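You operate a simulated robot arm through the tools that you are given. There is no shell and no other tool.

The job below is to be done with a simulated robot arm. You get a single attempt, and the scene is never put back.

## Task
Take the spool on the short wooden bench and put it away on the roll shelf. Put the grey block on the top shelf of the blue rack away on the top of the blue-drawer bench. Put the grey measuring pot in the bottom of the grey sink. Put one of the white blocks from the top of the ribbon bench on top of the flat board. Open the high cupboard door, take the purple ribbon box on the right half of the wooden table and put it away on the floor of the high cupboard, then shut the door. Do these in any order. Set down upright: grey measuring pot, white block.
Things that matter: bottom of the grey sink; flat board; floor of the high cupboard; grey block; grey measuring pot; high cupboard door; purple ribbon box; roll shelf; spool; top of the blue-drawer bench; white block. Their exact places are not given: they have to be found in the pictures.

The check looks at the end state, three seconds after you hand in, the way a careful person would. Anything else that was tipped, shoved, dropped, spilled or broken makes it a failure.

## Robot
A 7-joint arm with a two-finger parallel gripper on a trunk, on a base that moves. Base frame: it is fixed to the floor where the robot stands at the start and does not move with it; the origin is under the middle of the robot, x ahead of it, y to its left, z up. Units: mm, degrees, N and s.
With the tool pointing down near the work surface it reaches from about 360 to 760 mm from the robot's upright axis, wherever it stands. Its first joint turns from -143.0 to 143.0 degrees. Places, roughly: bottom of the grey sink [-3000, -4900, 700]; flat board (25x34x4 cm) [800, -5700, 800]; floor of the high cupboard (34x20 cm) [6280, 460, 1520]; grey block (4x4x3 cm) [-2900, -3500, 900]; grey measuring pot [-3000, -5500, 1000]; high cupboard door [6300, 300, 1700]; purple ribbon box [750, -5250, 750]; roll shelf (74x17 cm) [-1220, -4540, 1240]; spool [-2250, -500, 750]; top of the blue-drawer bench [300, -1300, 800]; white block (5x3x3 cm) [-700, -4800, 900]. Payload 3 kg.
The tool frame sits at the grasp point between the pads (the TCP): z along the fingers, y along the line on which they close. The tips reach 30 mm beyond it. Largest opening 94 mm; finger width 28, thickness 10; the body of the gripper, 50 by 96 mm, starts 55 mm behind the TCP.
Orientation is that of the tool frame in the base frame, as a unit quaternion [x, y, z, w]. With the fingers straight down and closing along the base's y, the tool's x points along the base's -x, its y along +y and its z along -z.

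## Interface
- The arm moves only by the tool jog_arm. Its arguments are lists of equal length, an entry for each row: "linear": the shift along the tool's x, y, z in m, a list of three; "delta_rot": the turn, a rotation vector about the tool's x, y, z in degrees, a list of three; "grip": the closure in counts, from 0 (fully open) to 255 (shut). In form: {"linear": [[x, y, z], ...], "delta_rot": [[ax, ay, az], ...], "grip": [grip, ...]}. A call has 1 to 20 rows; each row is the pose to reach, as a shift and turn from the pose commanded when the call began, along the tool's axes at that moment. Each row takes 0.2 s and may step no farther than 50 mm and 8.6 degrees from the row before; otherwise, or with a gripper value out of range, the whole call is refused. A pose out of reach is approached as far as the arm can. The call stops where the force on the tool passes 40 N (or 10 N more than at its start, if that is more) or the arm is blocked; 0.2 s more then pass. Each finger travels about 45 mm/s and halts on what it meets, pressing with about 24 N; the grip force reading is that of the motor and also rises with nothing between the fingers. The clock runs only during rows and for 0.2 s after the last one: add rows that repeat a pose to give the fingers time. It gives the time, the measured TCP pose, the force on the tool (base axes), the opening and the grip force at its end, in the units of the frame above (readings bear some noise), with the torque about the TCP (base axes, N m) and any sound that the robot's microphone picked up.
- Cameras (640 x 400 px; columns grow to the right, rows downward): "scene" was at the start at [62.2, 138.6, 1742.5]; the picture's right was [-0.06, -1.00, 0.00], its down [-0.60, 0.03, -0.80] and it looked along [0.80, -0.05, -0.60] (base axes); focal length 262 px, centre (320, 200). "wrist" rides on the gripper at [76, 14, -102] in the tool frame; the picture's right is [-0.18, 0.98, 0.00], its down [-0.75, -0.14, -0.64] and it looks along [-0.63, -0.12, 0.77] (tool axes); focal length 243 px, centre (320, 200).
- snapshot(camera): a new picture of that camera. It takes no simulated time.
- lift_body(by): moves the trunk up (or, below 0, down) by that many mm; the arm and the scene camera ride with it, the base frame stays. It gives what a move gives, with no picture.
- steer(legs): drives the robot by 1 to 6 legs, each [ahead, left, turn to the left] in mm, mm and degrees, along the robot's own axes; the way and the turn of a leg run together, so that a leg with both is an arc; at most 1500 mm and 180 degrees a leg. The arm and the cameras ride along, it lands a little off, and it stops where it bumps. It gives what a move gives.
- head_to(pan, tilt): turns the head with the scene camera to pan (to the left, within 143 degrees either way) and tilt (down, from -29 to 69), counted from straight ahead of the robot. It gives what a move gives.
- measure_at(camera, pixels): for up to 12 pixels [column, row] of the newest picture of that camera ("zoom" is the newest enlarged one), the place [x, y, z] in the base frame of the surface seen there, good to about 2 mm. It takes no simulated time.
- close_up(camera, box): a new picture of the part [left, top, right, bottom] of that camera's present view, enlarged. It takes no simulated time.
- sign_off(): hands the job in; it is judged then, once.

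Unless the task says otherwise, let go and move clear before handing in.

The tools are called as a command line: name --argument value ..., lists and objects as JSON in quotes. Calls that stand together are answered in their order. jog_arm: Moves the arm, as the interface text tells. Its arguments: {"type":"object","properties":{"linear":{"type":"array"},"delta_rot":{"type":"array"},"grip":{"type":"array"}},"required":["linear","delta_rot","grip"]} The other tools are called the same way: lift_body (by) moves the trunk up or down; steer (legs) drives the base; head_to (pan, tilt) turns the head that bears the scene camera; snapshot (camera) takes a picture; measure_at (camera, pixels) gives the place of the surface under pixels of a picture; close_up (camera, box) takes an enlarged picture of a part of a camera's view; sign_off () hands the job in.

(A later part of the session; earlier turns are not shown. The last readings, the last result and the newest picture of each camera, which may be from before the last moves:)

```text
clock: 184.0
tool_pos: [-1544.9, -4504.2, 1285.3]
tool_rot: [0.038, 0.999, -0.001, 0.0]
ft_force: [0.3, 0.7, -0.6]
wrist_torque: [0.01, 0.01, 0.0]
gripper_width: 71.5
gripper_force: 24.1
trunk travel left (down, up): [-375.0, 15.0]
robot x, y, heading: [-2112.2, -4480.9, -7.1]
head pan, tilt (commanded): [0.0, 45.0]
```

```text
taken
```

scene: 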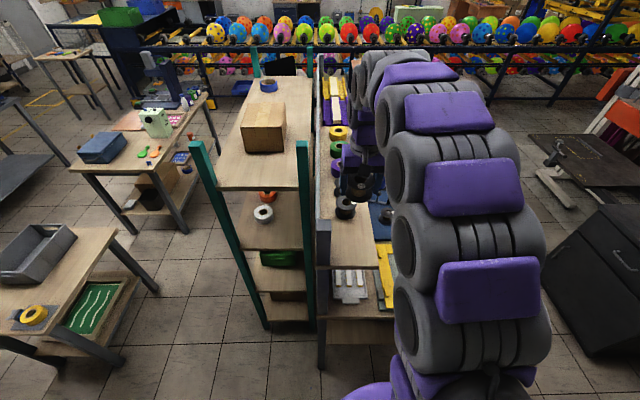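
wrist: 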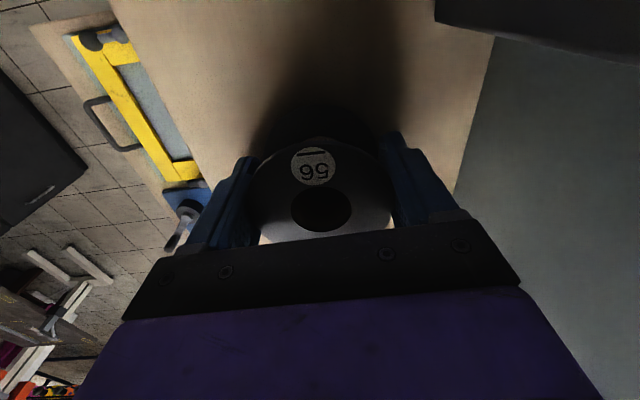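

About 1 mm from the shelf. I lower 1 mm more, open partly (to ~86 mm, keeping clear of the panel), and rise.

jog_arm --linear '[[0, 0, 0.0012], [0, 0, 0.0012], [0, 0, 0.0012], [0, 0, 0.0012], [0, 0, -0.01], [0, 0, -0.04], [0, 0, -0.08], [0, 0, -0.12], [0, 0, -0.16], [0, 0, -0.2]]' --delta_rot '[[0, 0, 0], [0, 0, 0], [0, 0, 0], [0, 0, 0], [0, 0, 0], [0, 0, 0], [0, 0, 0], [0, 0, 0], [0, 0, 0], [0, 0, 0]]' --grip '[255, 22, 22, 22, 22, 22, 22, 22, 22, 22]'

snapshot --camera "wrist"

close_up --camera "scene" --box '[280, 150, 440, 250]'

```text
clock: 186.2
tool_pos: [-1545.2, -4499.6, 1486.2]
tool_rot: [0.038, 0.999, -0.001, 0.0]
ft_force: [-0.5, 0.4, 0.3]
wrist_torque: [-0.01, 0.0, 0.03]
gripper_width: 85.9
gripper_force: 0.0
trunk travel left (down, up): [-375.0, 15.0]
robot x, y, heading: [-2113.3, -4490.5, -7.1]
head pan, tilt (commanded): [0.0, 45.0]
```

```text
taken
```

wrist: 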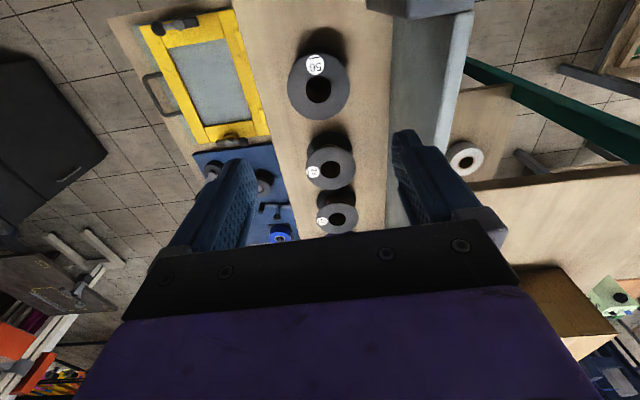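

```text
4.00 times, centred on (360, 200) of scene
```

zoom: 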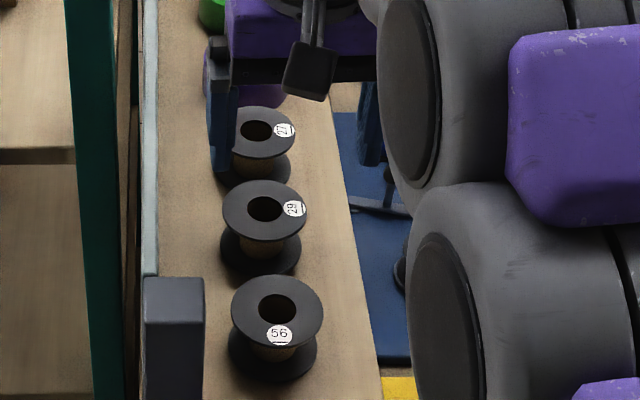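

Spool 56 now stands in line with the other two on the roll shelf. Next the measuring pot: I look toward the ink table and sink (pan ≈ -124).

head_to --pan -122 --tilt 30

snapshot --camera "scene"

close_up --camera "scene" --box '[220, 110, 420, 235]'

```text
clock: 188.2
tool_pos: [-1545.5, -4500.9, 1486.0]
tool_rot: [0.038, 0.999, -0.001, 0.0]
ft_force: [-0.2, 0.0, 0.2]
wrist_torque: [0.01, -0.01, 0.01]
gripper_width: 86.0
gripper_force: 0.0
trunk travel left (down, up): [-375.0, 15.0]
robot x, y, heading: [-2111.2, -4481.4, -7.5]
head pan, tilt (commanded): [-122.0, 30.0]
```

```text
taken
```

scene: 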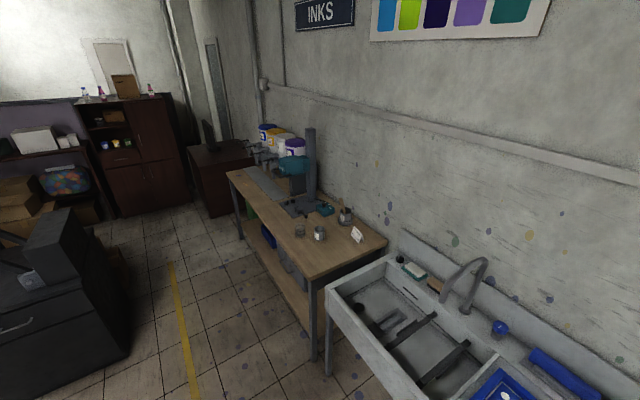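

```text
3.20 times, centred on (320, 172) of scene
```

zoom: 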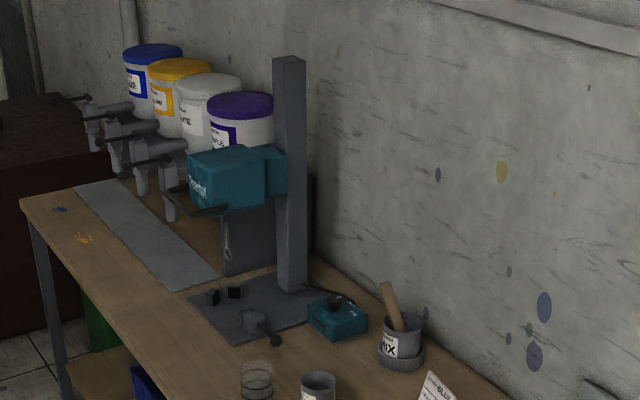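

There are several vessels: at scene (299,230), (319,233), and (345,215) with a stick in it. I zoom in to identify the grey measuring pot.

close_up --camera "scene" --box '[280, 195, 376, 255]'

measure_at --camera "zoom" --pixels '[[130, 200], [130, 240], [130, 270], [265, 215], [265, 250], [265, 290], [430, 120], [430, 170], [180, 300], [330, 330], [520, 250], [230, 230]]'

```text
6.67 times, centred on (328, 225) of scene
```

zoom: 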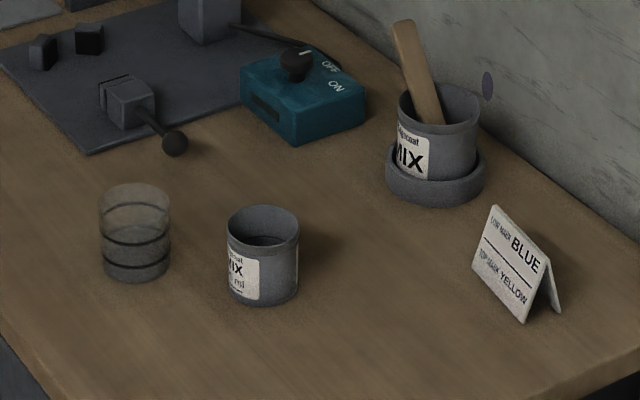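

```text
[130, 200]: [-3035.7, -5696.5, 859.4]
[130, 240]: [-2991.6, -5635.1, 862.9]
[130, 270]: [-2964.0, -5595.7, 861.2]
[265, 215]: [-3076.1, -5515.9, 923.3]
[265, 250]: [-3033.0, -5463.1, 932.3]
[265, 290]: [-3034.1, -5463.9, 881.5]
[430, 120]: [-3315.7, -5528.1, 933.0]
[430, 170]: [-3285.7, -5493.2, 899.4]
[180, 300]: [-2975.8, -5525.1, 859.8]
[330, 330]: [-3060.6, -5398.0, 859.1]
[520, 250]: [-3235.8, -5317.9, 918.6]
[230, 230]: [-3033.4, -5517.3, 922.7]
```

Candidates: a see-through beaker with rings near (-2980,-5610), a grey opaque pot labelled "MIX … ml" near (-3035,-5490), and one with a stick on a scale. I drive closer to inspect before deciding; turn right first with the arm high.

steer --legs '[[0, 0, -82.5], [0, 0, -82.5], [317, 866, 0]]'

head_to --pan 0 --tilt 40

snapshot --camera "scene"

snapshot --camera "wrist"

```text
clock: 199.9
tool_pos: [-2805.8, -5540.3, 1486.5]
tool_rot: [0.993, 0.117, 0.0, 0.002]
ft_force: [-0.6, -0.3, 0.2]
wrist_torque: [0.01, 0.01, 0.0]
gripper_width: 85.8
gripper_force: 0.1
trunk travel left (down, up): [-375.0, 15.0]
robot x, y, heading: [-2260.1, -5391.0, -169.5]
head pan, tilt (commanded): [-122.0, 30.0]
```

```text
clock: 201.9
tool_pos: [-2801.8, -5545.8, 1487.4]
tool_rot: [0.993, 0.116, 0.0, 0.001]
ft_force: [0.2, -0.6, -0.6]
wrist_torque: [-0.01, -0.01, -0.01]
gripper_width: 85.9
gripper_force: 0.0
trunk travel left (down, up): [-375.0, 15.0]
robot x, y, heading: [-2256.0, -5388.6, -169.3]
head pan, tilt (commanded): [0.0, 40.0]
```

```text
taken
```

scene: 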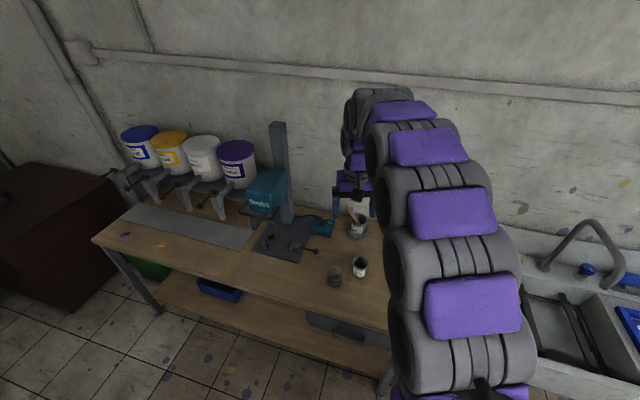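

```text
taken
```

wrist: 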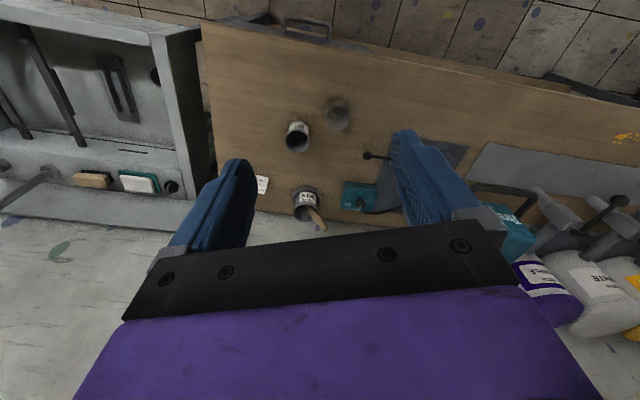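

close_up --camera "scene" --box '[310, 200, 390, 300]'

close_up --camera "wrist" --box '[265, 85, 385, 160]'

measure_at --camera "zoom" --pixels '[[172, 185], [155, 250], [205, 265], [175, 330], [390, 110], [390, 170], [345, 150], [437, 150], [250, 350], [500, 200], [172, 285], [390, 215]]'

```text
4.00 times, centred on (350, 250) of scene
```

zoom: 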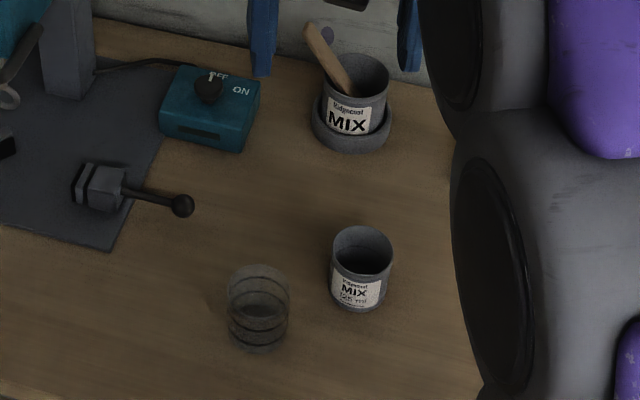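

```text
5.33 times, centred on (325, 122) of wrist
```

zoom: 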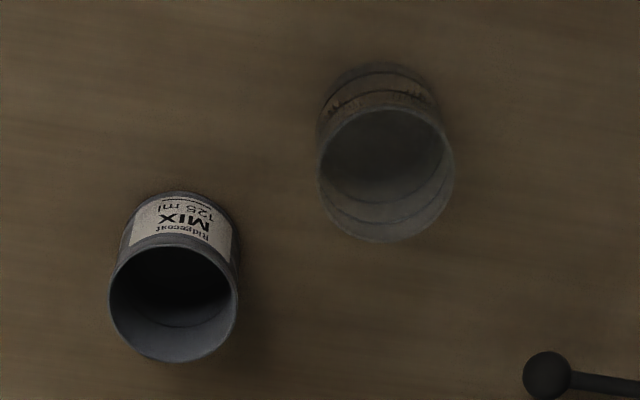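

```text
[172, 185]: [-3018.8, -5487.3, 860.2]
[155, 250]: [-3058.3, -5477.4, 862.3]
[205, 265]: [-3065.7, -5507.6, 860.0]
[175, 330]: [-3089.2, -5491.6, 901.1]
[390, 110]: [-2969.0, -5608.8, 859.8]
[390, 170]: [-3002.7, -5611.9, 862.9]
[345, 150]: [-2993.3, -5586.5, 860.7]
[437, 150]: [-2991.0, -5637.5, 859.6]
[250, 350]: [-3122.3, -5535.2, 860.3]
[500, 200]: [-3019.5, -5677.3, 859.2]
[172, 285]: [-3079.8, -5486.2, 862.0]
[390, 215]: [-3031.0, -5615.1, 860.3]
```

I see an opaque grey pot labelled "MIX 125 ml" and a see-through beaker with dark graduation rings. I lower the trunk and look closer at both, to decide which is the "measuring" one.

lift_body --by -250

close_up --camera "wrist" --box '[240, 20, 400, 120]'

close_up --camera "scene" --box '[300, 150, 400, 250]'

snapshot --camera "wrist"

```text
clock: 204.5
tool_pos: [-2800.3, -5547.2, 1237.3]
tool_rot: [0.993, 0.117, -0.002, 0.001]
ft_force: [0.0, 0.6, 0.4]
wrist_torque: [-0.02, -0.03, 0.04]
gripper_width: 86.1
gripper_force: 0.1
trunk travel left (down, up): [-125.0, 265.0]
robot x, y, heading: [-2261.8, -5394.1, -169.2]
head pan, tilt (commanded): [0.0, 40.0]
```

```text
4.00 times, centred on (320, 70) of wrist
```

zoom: 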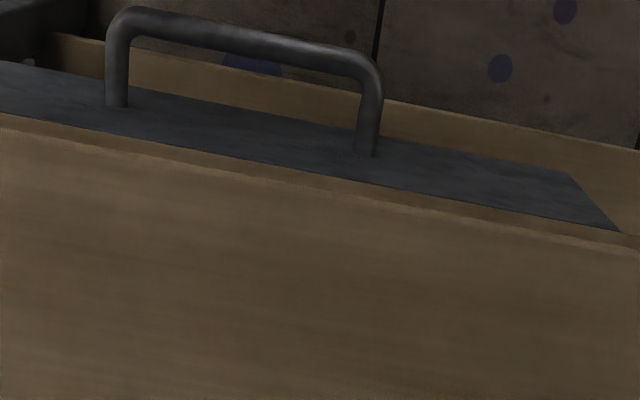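

```text
4.00 times, centred on (350, 200) of scene
```

zoom: 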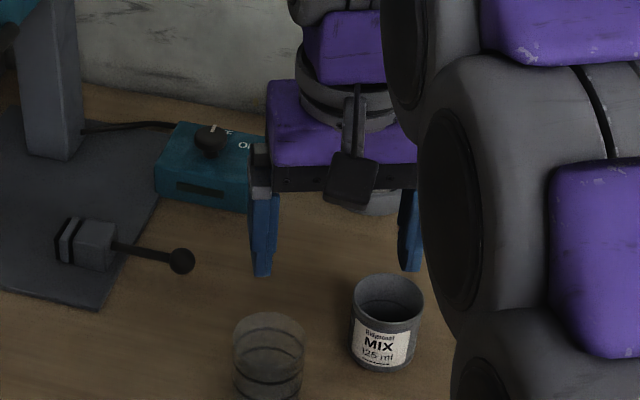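

```text
taken
```

wrist: 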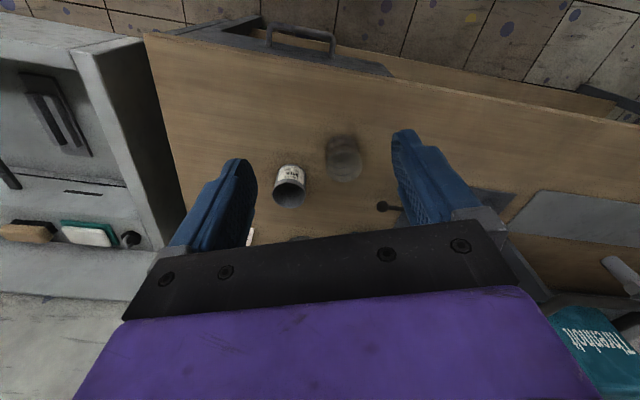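

The opaque grey "MIX 125 ml" pot belongs to the same coloured family of ml-marked pots as on the short bench, and is plainly grey, while the beaker is clear; I take the grey pot. I measure its rim, and the pillar/dispenser heights nearby.

snapshot --camera "scene"

close_up --camera "wrist" --box '[258, 150, 322, 220]'

measure_at --camera "zoom" --pixels '[[200, 310], [420, 310], [310, 240], [310, 370], [310, 200], [310, 150], [240, 240], [400, 240]]'

```text
taken
```

scene: 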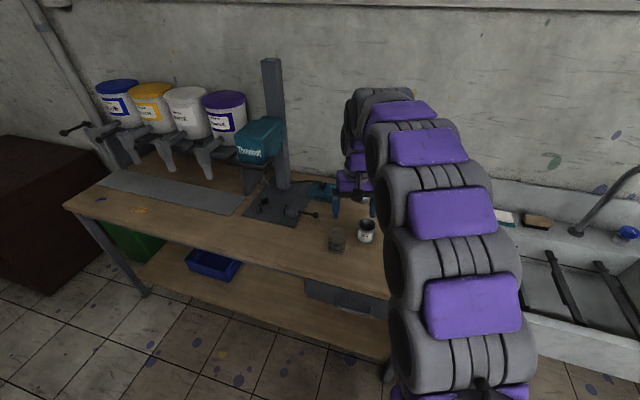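

```text
5.71 times, centred on (290, 185) of wrist
```

zoom: 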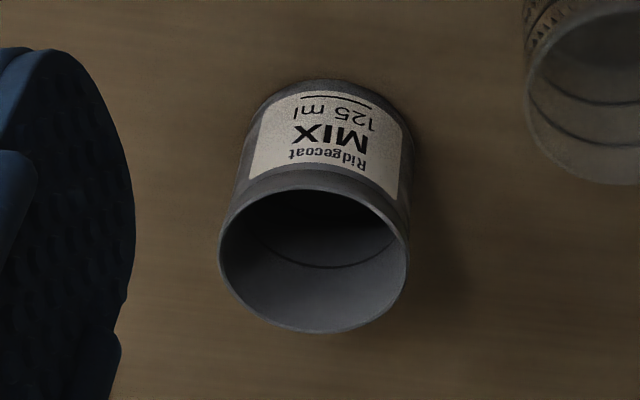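

```text
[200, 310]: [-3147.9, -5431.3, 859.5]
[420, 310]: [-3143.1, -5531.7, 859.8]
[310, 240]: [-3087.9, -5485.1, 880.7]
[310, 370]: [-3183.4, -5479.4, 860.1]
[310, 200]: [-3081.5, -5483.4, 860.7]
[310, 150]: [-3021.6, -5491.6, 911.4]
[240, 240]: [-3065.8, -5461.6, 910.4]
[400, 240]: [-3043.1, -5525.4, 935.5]
```

The pot has an inner ring mark and a 125 ml label — fits "measuring pot". I measure its rim edge points and the pillar.

measure_at --camera "zoom" --pixels '[[223, 255], [405, 255], [312, 329], [310, 188], [245, 300], [385, 300], [312, 326], [225, 270], [406, 270]]'

measure_at --camera "scene" --pixels '[[272, 62], [260, 140], [250, 160], [338, 240], [366, 232], [280, 215], [225, 100], [320, 188], [210, 150], [360, 250]]'

```text
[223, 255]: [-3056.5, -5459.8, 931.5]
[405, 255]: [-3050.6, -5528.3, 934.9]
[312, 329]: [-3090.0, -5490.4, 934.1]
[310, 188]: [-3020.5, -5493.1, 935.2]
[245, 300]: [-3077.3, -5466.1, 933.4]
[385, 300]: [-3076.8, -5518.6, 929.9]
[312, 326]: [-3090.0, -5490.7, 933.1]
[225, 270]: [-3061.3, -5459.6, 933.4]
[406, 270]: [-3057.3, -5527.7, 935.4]
```

```text
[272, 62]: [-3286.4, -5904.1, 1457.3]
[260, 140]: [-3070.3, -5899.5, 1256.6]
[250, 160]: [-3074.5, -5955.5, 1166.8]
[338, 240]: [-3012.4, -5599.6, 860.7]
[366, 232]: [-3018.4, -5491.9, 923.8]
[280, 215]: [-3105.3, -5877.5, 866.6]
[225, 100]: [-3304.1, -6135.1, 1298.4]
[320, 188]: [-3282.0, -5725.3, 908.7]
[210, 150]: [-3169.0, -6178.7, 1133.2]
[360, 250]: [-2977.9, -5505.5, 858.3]
```

Pot rim centre (-3055,-5494), z 935, ø≈70 mm. I drive 157 mm ahead and 100 mm right to line up, keeping clear of the sink corner.

steer --legs '[[157, -100, 0]]'

snapshot --camera "wrist"

head_to --pan -30 --tilt 55

snapshot --camera "scene"

```text
clock: 206.1
tool_pos: [-2978.9, -5480.3, 1236.2]
tool_rot: [0.993, 0.118, -0.001, -0.001]
ft_force: [-0.5, 1.1, -0.3]
wrist_torque: [-0.01, -0.01, 0.02]
gripper_width: 85.9
gripper_force: 0.1
trunk travel left (down, up): [-125.0, 265.0]
robot x, y, heading: [-2436.1, -5323.6, -169.3]
head pan, tilt (commanded): [0.0, 40.0]
```

```text
taken
```

wrist: 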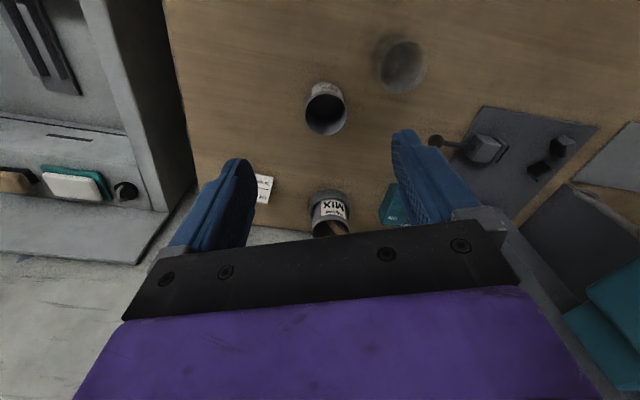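

```text
clock: 207.0
tool_pos: [-2976.5, -5476.4, 1237.7]
tool_rot: [0.993, 0.118, -0.002, 0.001]
ft_force: [0.0, 0.5, 0.4]
wrist_torque: [0.01, -0.02, -0.03]
gripper_width: 85.8
gripper_force: 0.2
trunk travel left (down, up): [-125.0, 265.0]
robot x, y, heading: [-2435.4, -5324.3, -169.5]
head pan, tilt (commanded): [-30.0, 55.0]
```

```text
taken
```

scene: 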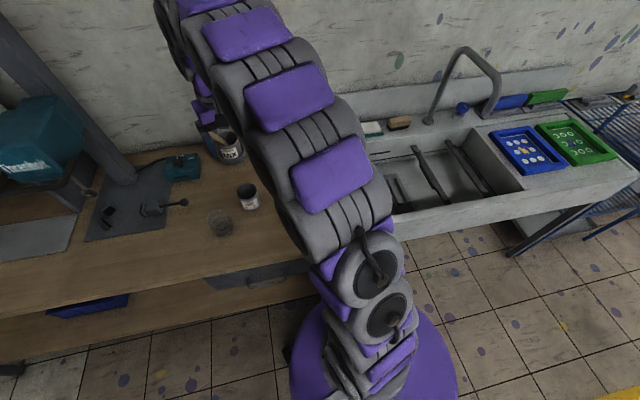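

The pot is at wrist (327,112). I re-measure its rim from here, and points in the sink for the drop-off.

close_up --camera "wrist" --box '[287, 70, 367, 150]'

measure_at --camera "scene" --pixels '[[440, 205], [400, 200], [450, 180], [480, 195], [430, 165], [470, 150], [415, 165], [500, 180], [395, 215], [520, 175], [430, 175], [463, 175]]'

close_up --camera "scene" --box '[360, 100, 560, 225]'

```text
5.00 times, centred on (327, 110) of wrist
```

zoom: 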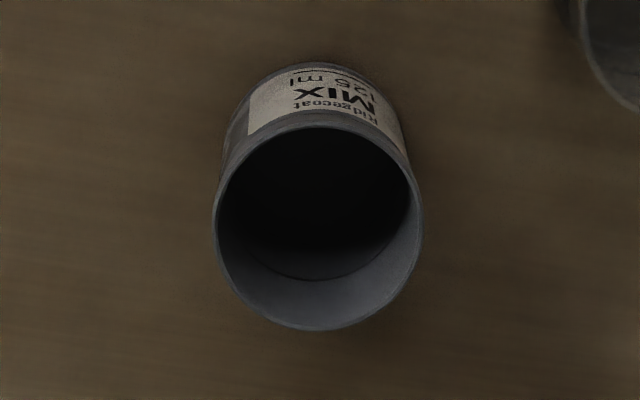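

```text
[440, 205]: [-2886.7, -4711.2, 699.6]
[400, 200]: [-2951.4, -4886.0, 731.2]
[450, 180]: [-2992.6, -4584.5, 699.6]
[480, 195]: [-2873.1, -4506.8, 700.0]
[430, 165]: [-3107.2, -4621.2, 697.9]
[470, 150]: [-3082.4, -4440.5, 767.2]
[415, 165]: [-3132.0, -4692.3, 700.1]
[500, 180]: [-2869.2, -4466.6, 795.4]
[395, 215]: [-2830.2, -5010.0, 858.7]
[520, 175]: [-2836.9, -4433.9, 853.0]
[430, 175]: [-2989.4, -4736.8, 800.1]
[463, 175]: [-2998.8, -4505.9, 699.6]
```

```text
3.20 times, centred on (460, 162) of scene
```

zoom: 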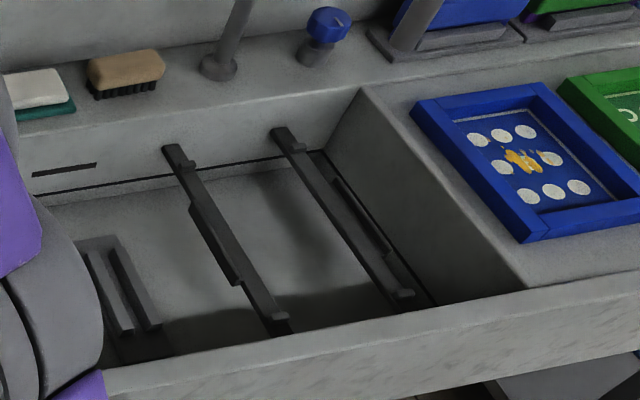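

close_up --camera "wrist" --box '[287, 70, 367, 150]'

measure_at --camera "zoom" --pixels '[[217, 220], [419, 220], [318, 329], [315, 127], [217, 230], [419, 230], [320, 328], [310, 128]]'

```text
5.00 times, centred on (327, 110) of wrist
```

zoom: 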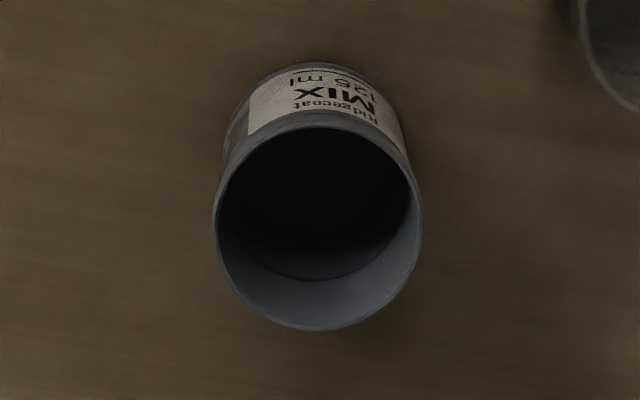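

```text
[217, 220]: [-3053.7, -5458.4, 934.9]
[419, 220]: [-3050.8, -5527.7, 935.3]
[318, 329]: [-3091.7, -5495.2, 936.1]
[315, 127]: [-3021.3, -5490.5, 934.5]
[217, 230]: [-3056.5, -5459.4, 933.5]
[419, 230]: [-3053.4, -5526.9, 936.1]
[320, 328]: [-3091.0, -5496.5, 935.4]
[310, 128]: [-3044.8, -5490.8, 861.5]
```

Pot centre (-3056.4,-5493). I open fully and move above it.

jog_arm --linear '[[-0.015, -0.001, 0.04], [-0.03, -0.002, 0.08], [-0.045, -0.003, 0.12], [-0.06, -0.004, 0.16], [-0.07, -0.0044, 0.2], [-0.0797, -0.0044, 0.235], [-0.0797, -0.0044, 0.237]]' --delta_rot '[[0, 0, 0], [0, 0, 0], [0, 0, 0], [0, 0, 0], [0, 0, 0], [0, 0, 0], [0, 0, 0]]' --grip '[0, 0, 0, 0, 0, 0, 0]'

snapshot --camera "wrist"

```text
clock: 208.6
tool_pos: [-3055.8, -5491.0, 1002.0]
tool_rot: [0.993, 0.118, -0.002, 0.001]
ft_force: [-0.4, 0.0, -0.5]
wrist_torque: [0.0, -0.01, 0.02]
gripper_width: 94.3
gripper_force: 0.1
trunk travel left (down, up): [-125.0, 265.0]
robot x, y, heading: [-2436.3, -5319.5, -169.2]
head pan, tilt (commanded): [-30.0, 55.0]
```

```text
taken
```

wrist: 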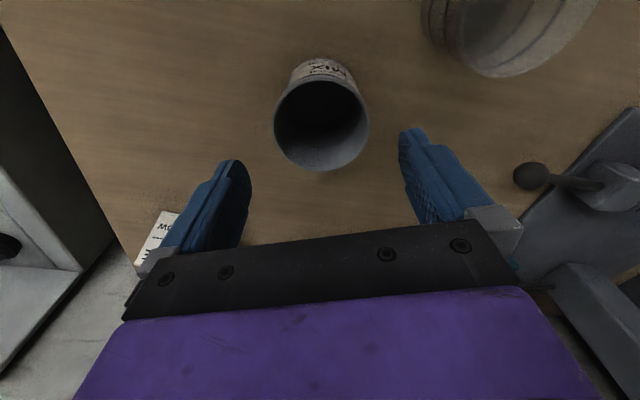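

Well centred. I descend 100 mm around the pot, then close.

jog_arm --linear '[[0, 0.0015, 0.03], [0, 0.0015, 0.06], [0, 0.0015, 0.085], [0, 0.0015, 0.1], [0, 0.0015, 0.1], [0, 0.0015, 0.1], [0, 0.0015, 0.1], [0, 0.0015, 0.1], [0, 0.0015, 0.1]]' --delta_rot '[[0, 0, 0], [0, 0, 0], [0, 0, 0], [0, 0, 0], [0, 0, 0], [0, 0, 0], [0, 0, 0], [0, 0, 0], [0, 0, 0]]' --grip '[0, 0, 0, 0, 0, 255, 255, 255, 255]'

snapshot --camera "wrist"

```text
clock: 210.6
tool_pos: [-3055.8, -5492.2, 898.3]
tool_rot: [0.993, 0.118, -0.001, 0.001]
ft_force: [0.0, 1.6, 0.6]
wrist_torque: [0.0, 0.0, -0.02]
gripper_width: 71.2
gripper_force: 24.3
trunk travel left (down, up): [-125.0, 265.0]
robot x, y, heading: [-2434.1, -5322.8, -169.5]
head pan, tilt (commanded): [-30.0, 55.0]
```

```text
taken
```

wrist: 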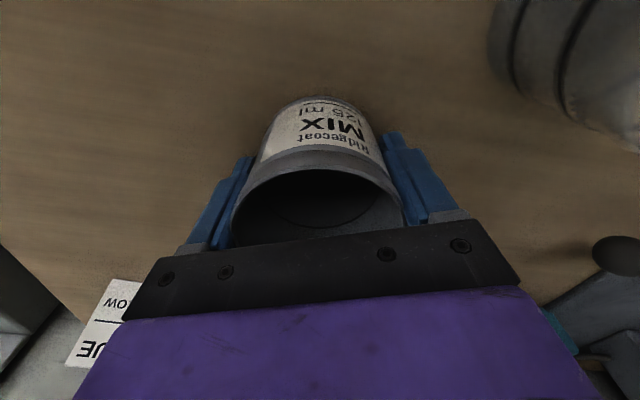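

The pot is gripped (71.2 mm). I lift it 250 mm, and measure the faucet and rods before moving to the sink.

jog_arm --linear '[[0, 0, -0.03], [0, 0, -0.07], [0, 0, -0.115], [0, 0, -0.16], [0, 0, -0.205], [0, 0, -0.25]]' --delta_rot '[[0, 0, 0], [0, 0, 0], [0, 0, 0], [0, 0, 0], [0, 0, 0], [0, 0, 0]]' --grip '[255, 255, 255, 255, 255, 255]'

snapshot --camera "scene"

close_up --camera "scene" --box '[360, 30, 560, 230]'

snapshot --camera "wrist"

```text
clock: 212.0
tool_pos: [-3051.2, -5493.6, 1151.4]
tool_rot: [0.993, 0.118, -0.001, 0.001]
ft_force: [-0.6, -0.1, -0.9]
wrist_torque: [-0.01, -0.02, -0.04]
gripper_width: 71.1
gripper_force: 24.0
trunk travel left (down, up): [-125.0, 265.0]
robot x, y, heading: [-2432.2, -5320.5, -169.3]
head pan, tilt (commanded): [-30.0, 55.0]
```

```text
taken
```

scene: 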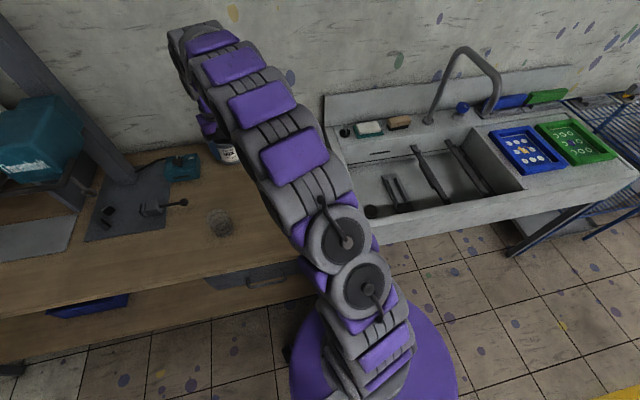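

```text
2.00 times, centred on (460, 130) of scene
```

zoom: 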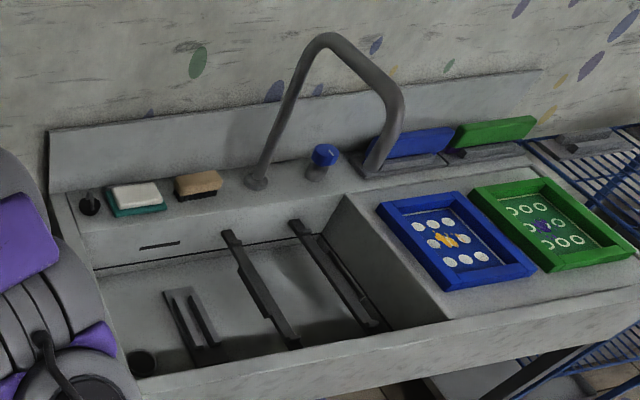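

```text
taken
```

wrist: 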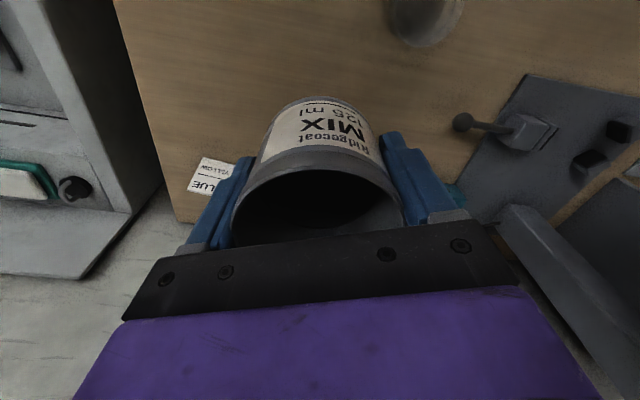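

I measure the sink interior and the faucet in this zoom.

measure_at --camera "zoom" --pixels '[[140, 362], [180, 300], [205, 335], [145, 310], [230, 310], [105, 280], [232, 240], [290, 335], [375, 163], [325, 42], [390, 90], [130, 375]]'

measure_at --camera "zoom" --pixels '[[300, 230], [375, 320], [260, 280], [340, 285], [140, 290], [225, 275], [255, 180], [320, 310], [280, 260], [170, 350], [240, 345], [85, 265]]'

```text
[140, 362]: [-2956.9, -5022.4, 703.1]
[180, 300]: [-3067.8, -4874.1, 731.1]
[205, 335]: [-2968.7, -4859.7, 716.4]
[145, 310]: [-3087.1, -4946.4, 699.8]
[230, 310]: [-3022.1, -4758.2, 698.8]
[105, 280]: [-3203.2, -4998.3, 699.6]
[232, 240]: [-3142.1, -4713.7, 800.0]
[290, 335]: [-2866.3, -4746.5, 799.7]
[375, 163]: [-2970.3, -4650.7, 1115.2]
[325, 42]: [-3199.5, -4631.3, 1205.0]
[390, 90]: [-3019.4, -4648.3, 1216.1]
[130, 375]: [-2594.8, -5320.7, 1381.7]
```

```text
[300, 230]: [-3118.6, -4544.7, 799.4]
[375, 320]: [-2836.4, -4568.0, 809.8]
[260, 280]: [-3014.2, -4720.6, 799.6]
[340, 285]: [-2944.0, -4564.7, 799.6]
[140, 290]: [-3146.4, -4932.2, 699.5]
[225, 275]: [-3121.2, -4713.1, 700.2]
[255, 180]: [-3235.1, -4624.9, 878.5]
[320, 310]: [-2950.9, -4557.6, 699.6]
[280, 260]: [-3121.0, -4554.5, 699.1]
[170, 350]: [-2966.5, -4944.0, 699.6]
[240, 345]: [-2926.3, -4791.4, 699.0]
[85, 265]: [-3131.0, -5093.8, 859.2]
```

The clear bottom area is between the squeegee (y≈-4875) and the left wall (y≈-5060), away from the faucet (y≈-4650) and drain. Target ≈(-3085,-4980), bottom z 699.5. I shift the base sideways.

steer --legs '[[-60, -507, 0]]'

snapshot --camera "wrist"

head_to --pan 0 --tilt 50

snapshot --camera "scene"

```text
clock: 215.0
tool_pos: [-3088.4, -4994.9, 1150.9]
tool_rot: [0.992, 0.123, -0.002, -0.003]
ft_force: [-0.5, 0.8, -1.1]
wrist_torque: [-0.01, 0.0, 0.02]
gripper_width: 71.1
gripper_force: 24.0
trunk travel left (down, up): [-125.0, 265.0]
robot x, y, heading: [-2472.8, -4813.6, -168.9]
head pan, tilt (commanded): [-30.0, 55.0]
```

```text
taken
```

wrist: 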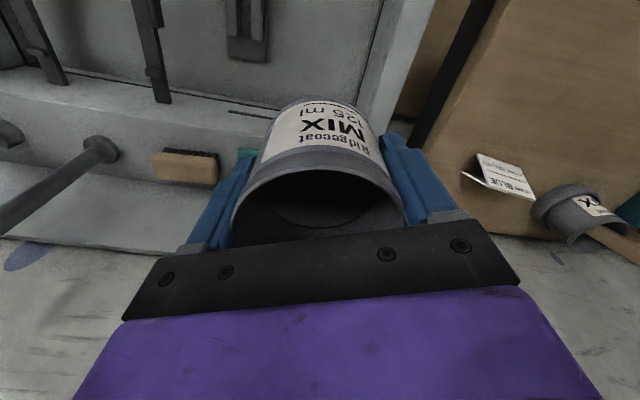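

```text
clock: 216.0
tool_pos: [-3088.2, -4984.4, 1151.5]
tool_rot: [0.993, 0.122, -0.002, 0.002]
ft_force: [-0.3, 0.5, -0.7]
wrist_torque: [-0.02, 0.01, 0.02]
gripper_width: 71.1
gripper_force: 24.2
trunk travel left (down, up): [-125.0, 265.0]
robot x, y, heading: [-2477.6, -4812.1, -168.7]
head pan, tilt (commanded): [0.0, 50.0]
```

```text
taken
```

scene: 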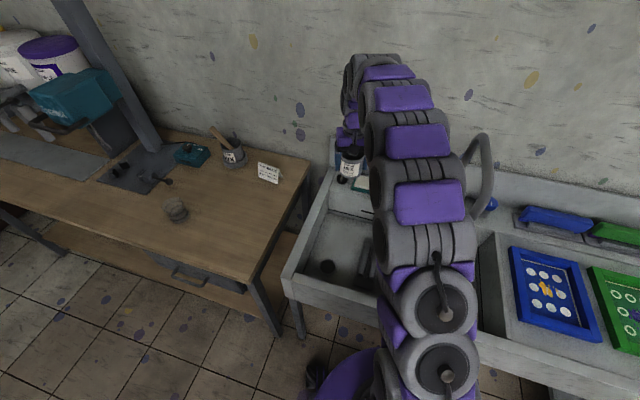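

I measure the basin from this viewpoint, and the held pot itself, to verify the alignment.

measure_at --camera "scene" --pixels '[[345, 240], [320, 245], [335, 255], [365, 250], [328, 267], [350, 222], [306, 262], [325, 215], [352, 165], [347, 180], [333, 225], [358, 275]]'

close_up --camera "scene" --box '[280, 140, 400, 290]'

```text
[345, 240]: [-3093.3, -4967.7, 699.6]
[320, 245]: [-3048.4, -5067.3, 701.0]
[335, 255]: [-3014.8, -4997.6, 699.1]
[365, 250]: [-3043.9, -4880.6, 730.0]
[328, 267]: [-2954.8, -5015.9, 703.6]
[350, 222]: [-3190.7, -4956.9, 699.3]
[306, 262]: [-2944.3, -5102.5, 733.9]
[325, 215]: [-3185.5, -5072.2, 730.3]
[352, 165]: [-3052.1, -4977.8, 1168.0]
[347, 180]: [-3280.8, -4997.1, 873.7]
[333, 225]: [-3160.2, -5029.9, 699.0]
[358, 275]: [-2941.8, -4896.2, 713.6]
```

```text
2.67 times, centred on (340, 215) of scene
```

zoom: 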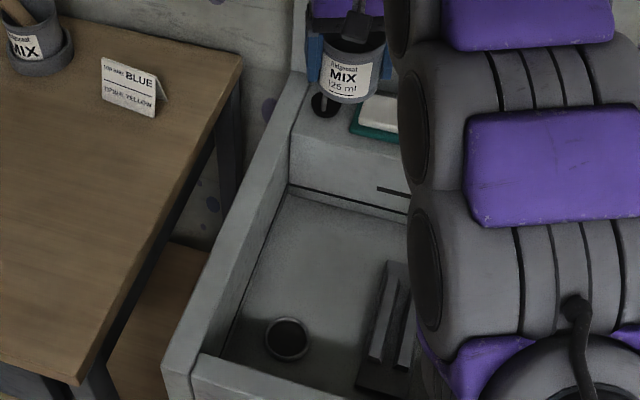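

The pot is centred over the clear patch. I descend straight down to ~50 mm above the bottom and check.

jog_arm --linear '[[0, 0, 0.045], [0, 0, 0.09], [0, 0, 0.135], [0, 0, 0.18], [0, 0, 0.225], [0, 0, 0.27], [0, 0, 0.315], [0, 0, 0.35], [0, 0, 0.365]]' --delta_rot '[[0, 0, 0], [0, 0, 0], [0, 0, 0], [0, 0, 0], [0, 0, 0], [0, 0, 0], [0, 0, 0], [0, 0, 0], [0, 0, 0]]' --grip '[255, 255, 255, 255, 255, 255, 255, 255, 255]'

snapshot --camera "wrist"

close_up --camera "scene" --box '[280, 140, 440, 300]'

```text
clock: 218.0
tool_pos: [-3089.5, -4987.4, 788.6]
tool_rot: [0.992, 0.123, -0.001, 0.0]
ft_force: [-1.3, 0.1, -1.1]
wrist_torque: [0.0, 0.0, -0.01]
gripper_width: 70.8
gripper_force: 23.7
trunk travel left (down, up): [-125.0, 265.0]
robot x, y, heading: [-2477.3, -4813.8, -168.6]
head pan, tilt (commanded): [0.0, 50.0]
```

```text
taken
```

wrist: 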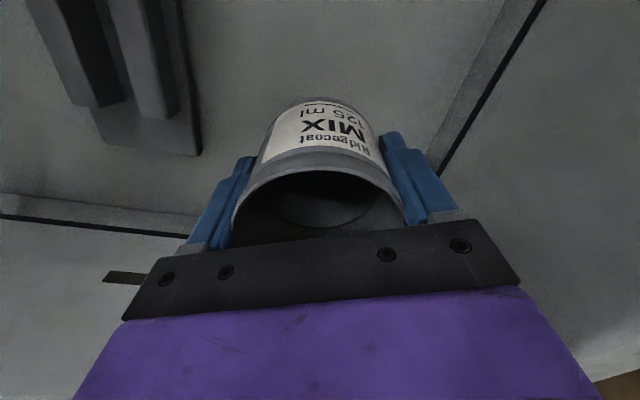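

```text
2.50 times, centred on (360, 220) of scene
```

zoom: 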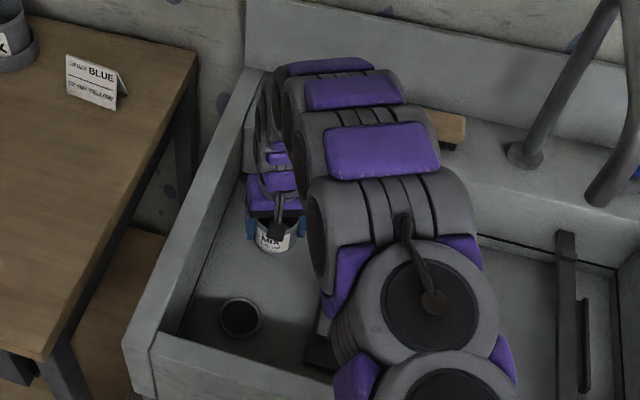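

All clear around. I lower the last ~48 mm slowly.

jog_arm --linear '[[0, 0, 0.02], [0, 0, 0.035], [0, 0, 0.043], [0, 0, 0.047], [0, 0, 0.048], [0, 0, 0.048]]' --delta_rot '[[0, 0, 0], [0, 0, 0], [0, 0, 0], [0, 0, 0], [0, 0, 0], [0, 0, 0]]' --grip '[255, 255, 255, 255, 255, 255]'

snapshot --camera "wrist"

```text
clock: 219.4
tool_pos: [-3091.0, -4985.9, 740.1]
tool_rot: [0.992, 0.122, -0.003, 0.002]
ft_force: [0.1, -0.6, -0.5]
wrist_torque: [0.0, 0.02, -0.02]
gripper_width: 70.8
gripper_force: 24.1
trunk travel left (down, up): [-125.0, 265.0]
robot x, y, heading: [-2479.3, -4812.7, -168.7]
head pan, tilt (commanded): [0.0, 50.0]
```

```text
taken
```

wrist: 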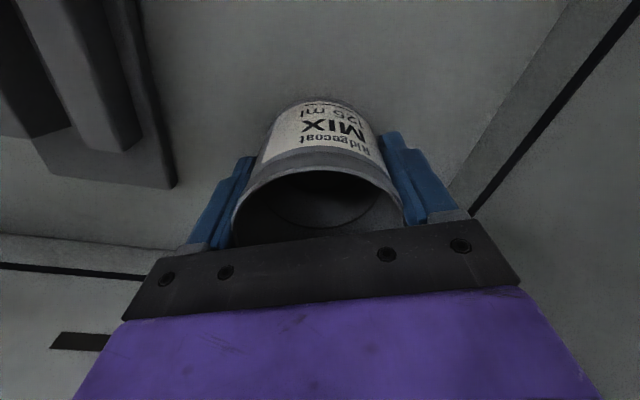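

No contact yet; I lower 2 mm more and read the force.

jog_arm --linear '[[0, 0, 0.001], [0, 0, 0.002], [0, 0, 0.002]]' --delta_rot '[[0, 0, 0], [0, 0, 0], [0, 0, 0]]' --grip '[255, 255, 255]'

```text
clock: 220.2
tool_pos: [-3090.9, -4987.7, 739.4]
tool_rot: [0.992, 0.123, -0.002, 0.001]
ft_force: [0.0, 1.5, 8.8]
wrist_torque: [0.29, -0.16, 0.06]
gripper_width: 70.7
gripper_force: 24.2
trunk travel left (down, up): [-125.0, 265.0]
robot x, y, heading: [-2480.3, -4811.4, -168.7]
head pan, tilt (commanded): [0.0, 50.0]
```

Contact at 8.8 N: the pot is on the bottom. I open to ~86 mm and rise straight up.

jog_arm --linear '[[0, 0, 0], [0, 0, 0], [0, 0, 0], [0, 0, 0], [0, 0, -0.03], [0, 0, -0.075], [0, 0, -0.12], [0, 0, -0.165], [0, 0, -0.21], [0, 0, -0.255], [0, 0, -0.3], [0, 0, -0.345], [0, 0, -0.39], [0, 0, -0.435]]' --delta_rot '[[0, 0, 0], [0, 0, 0], [0, 0, 0], [0, 0, 0], [0, 0, 0], [0, 0, 0], [0, 0, 0], [0, 0, 0], [0, 0, 0], [0, 0, 0], [0, 0, 0], [0, 0, 0], [0, 0, 0], [0, 0, 0]]' --grip '[15, 15, 15, 15, 15, 15, 15, 15, 15, 15, 15, 15, 15, 15]'

snapshot --camera "wrist"

close_up --camera "scene" --box '[280, 140, 440, 300]'

```text
clock: 223.2
tool_pos: [-3088.3, -4984.3, 1171.7]
tool_rot: [0.993, 0.122, -0.002, 0.001]
ft_force: [0.6, 0.2, -1.1]
wrist_torque: [0.0, -0.02, -0.01]
gripper_width: 88.5
gripper_force: 0.1
trunk travel left (down, up): [-125.0, 265.0]
robot x, y, heading: [-2476.7, -4807.6, -168.7]
head pan, tilt (commanded): [0.0, 50.0]
```

```text
taken
```

wrist: 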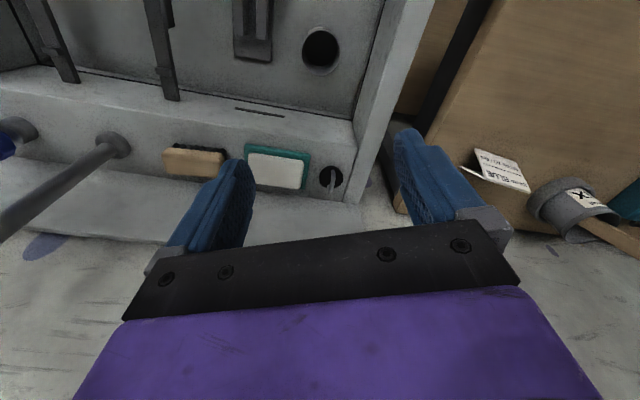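

```text
2.50 times, centred on (360, 220) of scene
```

zoom: 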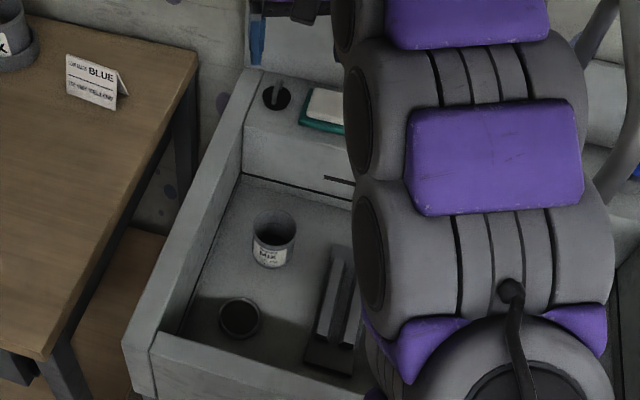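

The pot stands upright in the sink. Next the grey block on the blue rack: I back away and drive sideways along the wall to about (-2240,-3600).

steer --legs '[[-230, 0, 0], [-249, -1137, 0]]'

head_to --pan 0 --tilt 45

snapshot --camera "scene"

snapshot --camera "wrist"

```text
clock: 230.5
tool_pos: [-2857.2, -3784.6, 1170.8]
tool_rot: [0.99, 0.142, -0.002, 0.001]
ft_force: [-0.1, -0.5, 1.0]
wrist_torque: [0.03, 0.06, -0.01]
gripper_width: 88.5
gripper_force: 0.0
trunk travel left (down, up): [-125.0, 265.0]
robot x, y, heading: [-2253.5, -3585.1, -166.6]
head pan, tilt (commanded): [0.0, 50.0]
```

```text
clock: 231.2
tool_pos: [-2856.2, -3781.9, 1172.1]
tool_rot: [0.99, 0.143, -0.004, 0.002]
ft_force: [-0.7, -0.3, -0.2]
wrist_torque: [-0.01, 0.03, -0.01]
gripper_width: 88.5
gripper_force: 0.0
trunk travel left (down, up): [-125.0, 265.0]
robot x, y, heading: [-2249.1, -3585.5, -166.1]
head pan, tilt (commanded): [0.0, 45.0]
```

```text
taken
```

scene: 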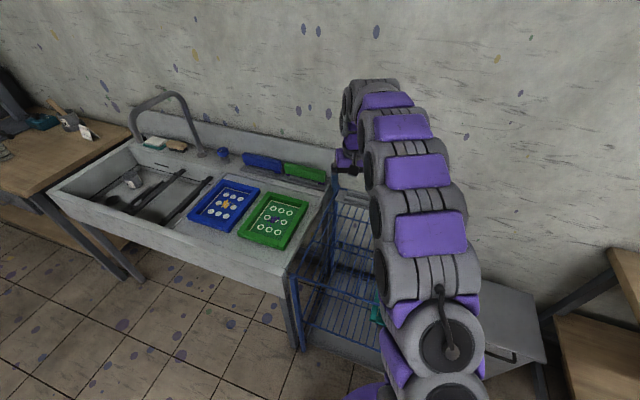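

```text
taken
```

wrist: 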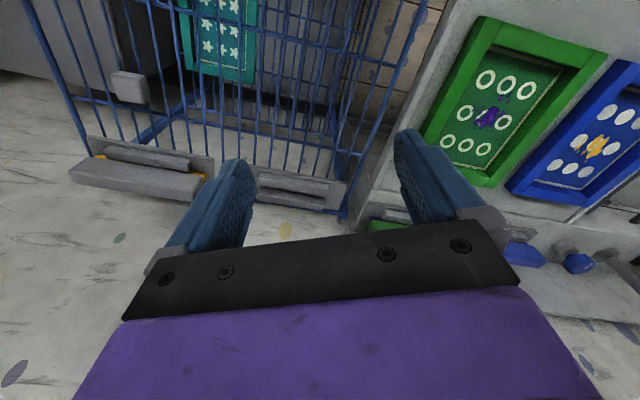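

The grey block is at wrist pixel (130,87) on the wire rack. I zoom and measure it.

close_up --camera "wrist" --box '[80, 40, 208, 120]'

measure_at --camera "zoom" --pixels '[[250, 230], [170, 190], [310, 175], [330, 305], [185, 310], [240, 170], [260, 310], [163, 240], [335, 240], [250, 165]]'

measure_at --camera "wrist" --pixels '[[210, 115], [80, 150], [380, 130], [140, 160], [300, 190], [165, 5], [420, 60]]'

```text
5.00 times, centred on (144, 80) of wrist
```

zoom: 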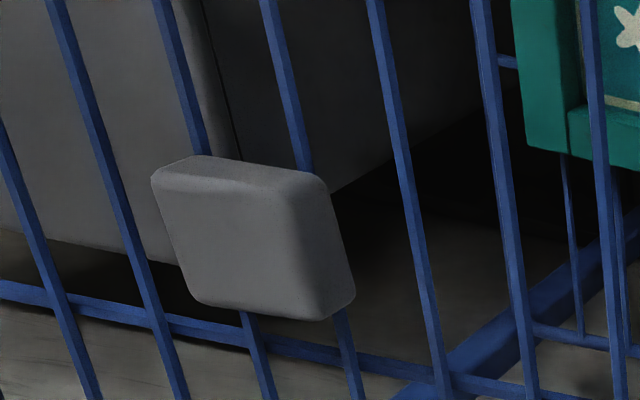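

```text
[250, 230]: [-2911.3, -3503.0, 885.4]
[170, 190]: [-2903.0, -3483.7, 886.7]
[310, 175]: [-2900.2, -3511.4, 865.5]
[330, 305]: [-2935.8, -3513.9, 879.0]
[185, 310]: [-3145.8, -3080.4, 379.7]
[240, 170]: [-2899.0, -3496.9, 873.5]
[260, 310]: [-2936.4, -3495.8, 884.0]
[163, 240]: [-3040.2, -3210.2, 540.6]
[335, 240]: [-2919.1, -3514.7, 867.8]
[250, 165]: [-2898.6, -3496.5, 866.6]
```

```text
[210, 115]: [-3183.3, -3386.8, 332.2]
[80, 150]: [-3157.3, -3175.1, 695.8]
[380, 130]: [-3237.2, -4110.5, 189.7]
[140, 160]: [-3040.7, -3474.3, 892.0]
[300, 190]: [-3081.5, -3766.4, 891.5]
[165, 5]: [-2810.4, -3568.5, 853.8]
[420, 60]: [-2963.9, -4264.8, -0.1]
```

measure_at --camera "zoom" --pixels '[[175, 195], [295, 200], [322, 300], [205, 290], [235, 195], [265, 295], [190, 245], [308, 250]]'

head_to --pan -10 --tilt 60

snapshot --camera "scene"

```text
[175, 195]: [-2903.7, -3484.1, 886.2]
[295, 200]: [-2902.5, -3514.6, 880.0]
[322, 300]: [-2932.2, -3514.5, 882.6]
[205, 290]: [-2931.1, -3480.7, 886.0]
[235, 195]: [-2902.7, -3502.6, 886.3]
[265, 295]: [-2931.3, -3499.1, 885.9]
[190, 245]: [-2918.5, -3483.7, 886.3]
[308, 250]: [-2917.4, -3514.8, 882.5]
```

```text
clock: 231.9
tool_pos: [-2856.3, -3782.2, 1173.0]
tool_rot: [0.99, 0.143, -0.003, 0.001]
ft_force: [-1.3, -0.8, -0.4]
wrist_torque: [-0.01, 0.01, 0.04]
gripper_width: 88.4
gripper_force: 0.1
trunk travel left (down, up): [-125.0, 265.0]
robot x, y, heading: [-2252.7, -3581.0, -166.3]
head pan, tilt (commanded): [-10.0, 60.0]
```

```text
taken
```

scene: 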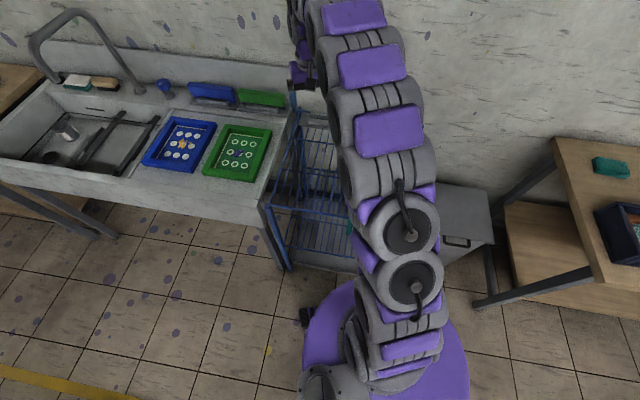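

Block centre ≈ (-2918,-3499), top z 886, yaw ≈ -7°. Turning the base right ~24° with a small advance aligns both the gripper and its yaw.

steer --legs '[[0, 0, -24], [25, 0, 0]]'

snapshot --camera "wrist"

```text
clock: 233.9
tool_pos: [-2909.8, -3519.3, 1171.2]
tool_rot: [0.998, -0.063, -0.003, 0.001]
ft_force: [0.3, -0.6, -0.9]
wrist_torque: [0.01, -0.03, 0.0]
gripper_width: 88.5
gripper_force: 0.1
trunk travel left (down, up): [-125.0, 265.0]
robot x, y, heading: [-2278.2, -3580.8, 170.1]
head pan, tilt (commanded): [-10.0, 60.0]
```

```text
taken
```

wrist: 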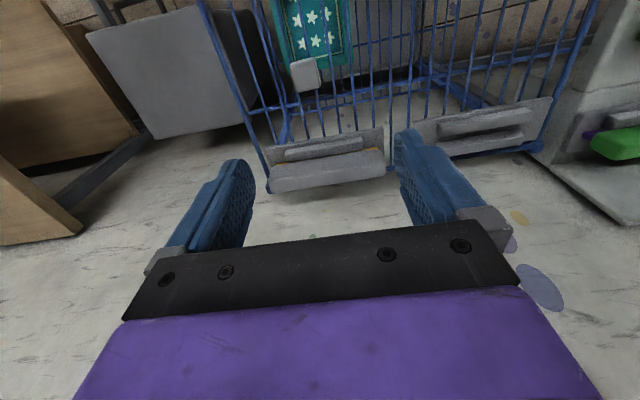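

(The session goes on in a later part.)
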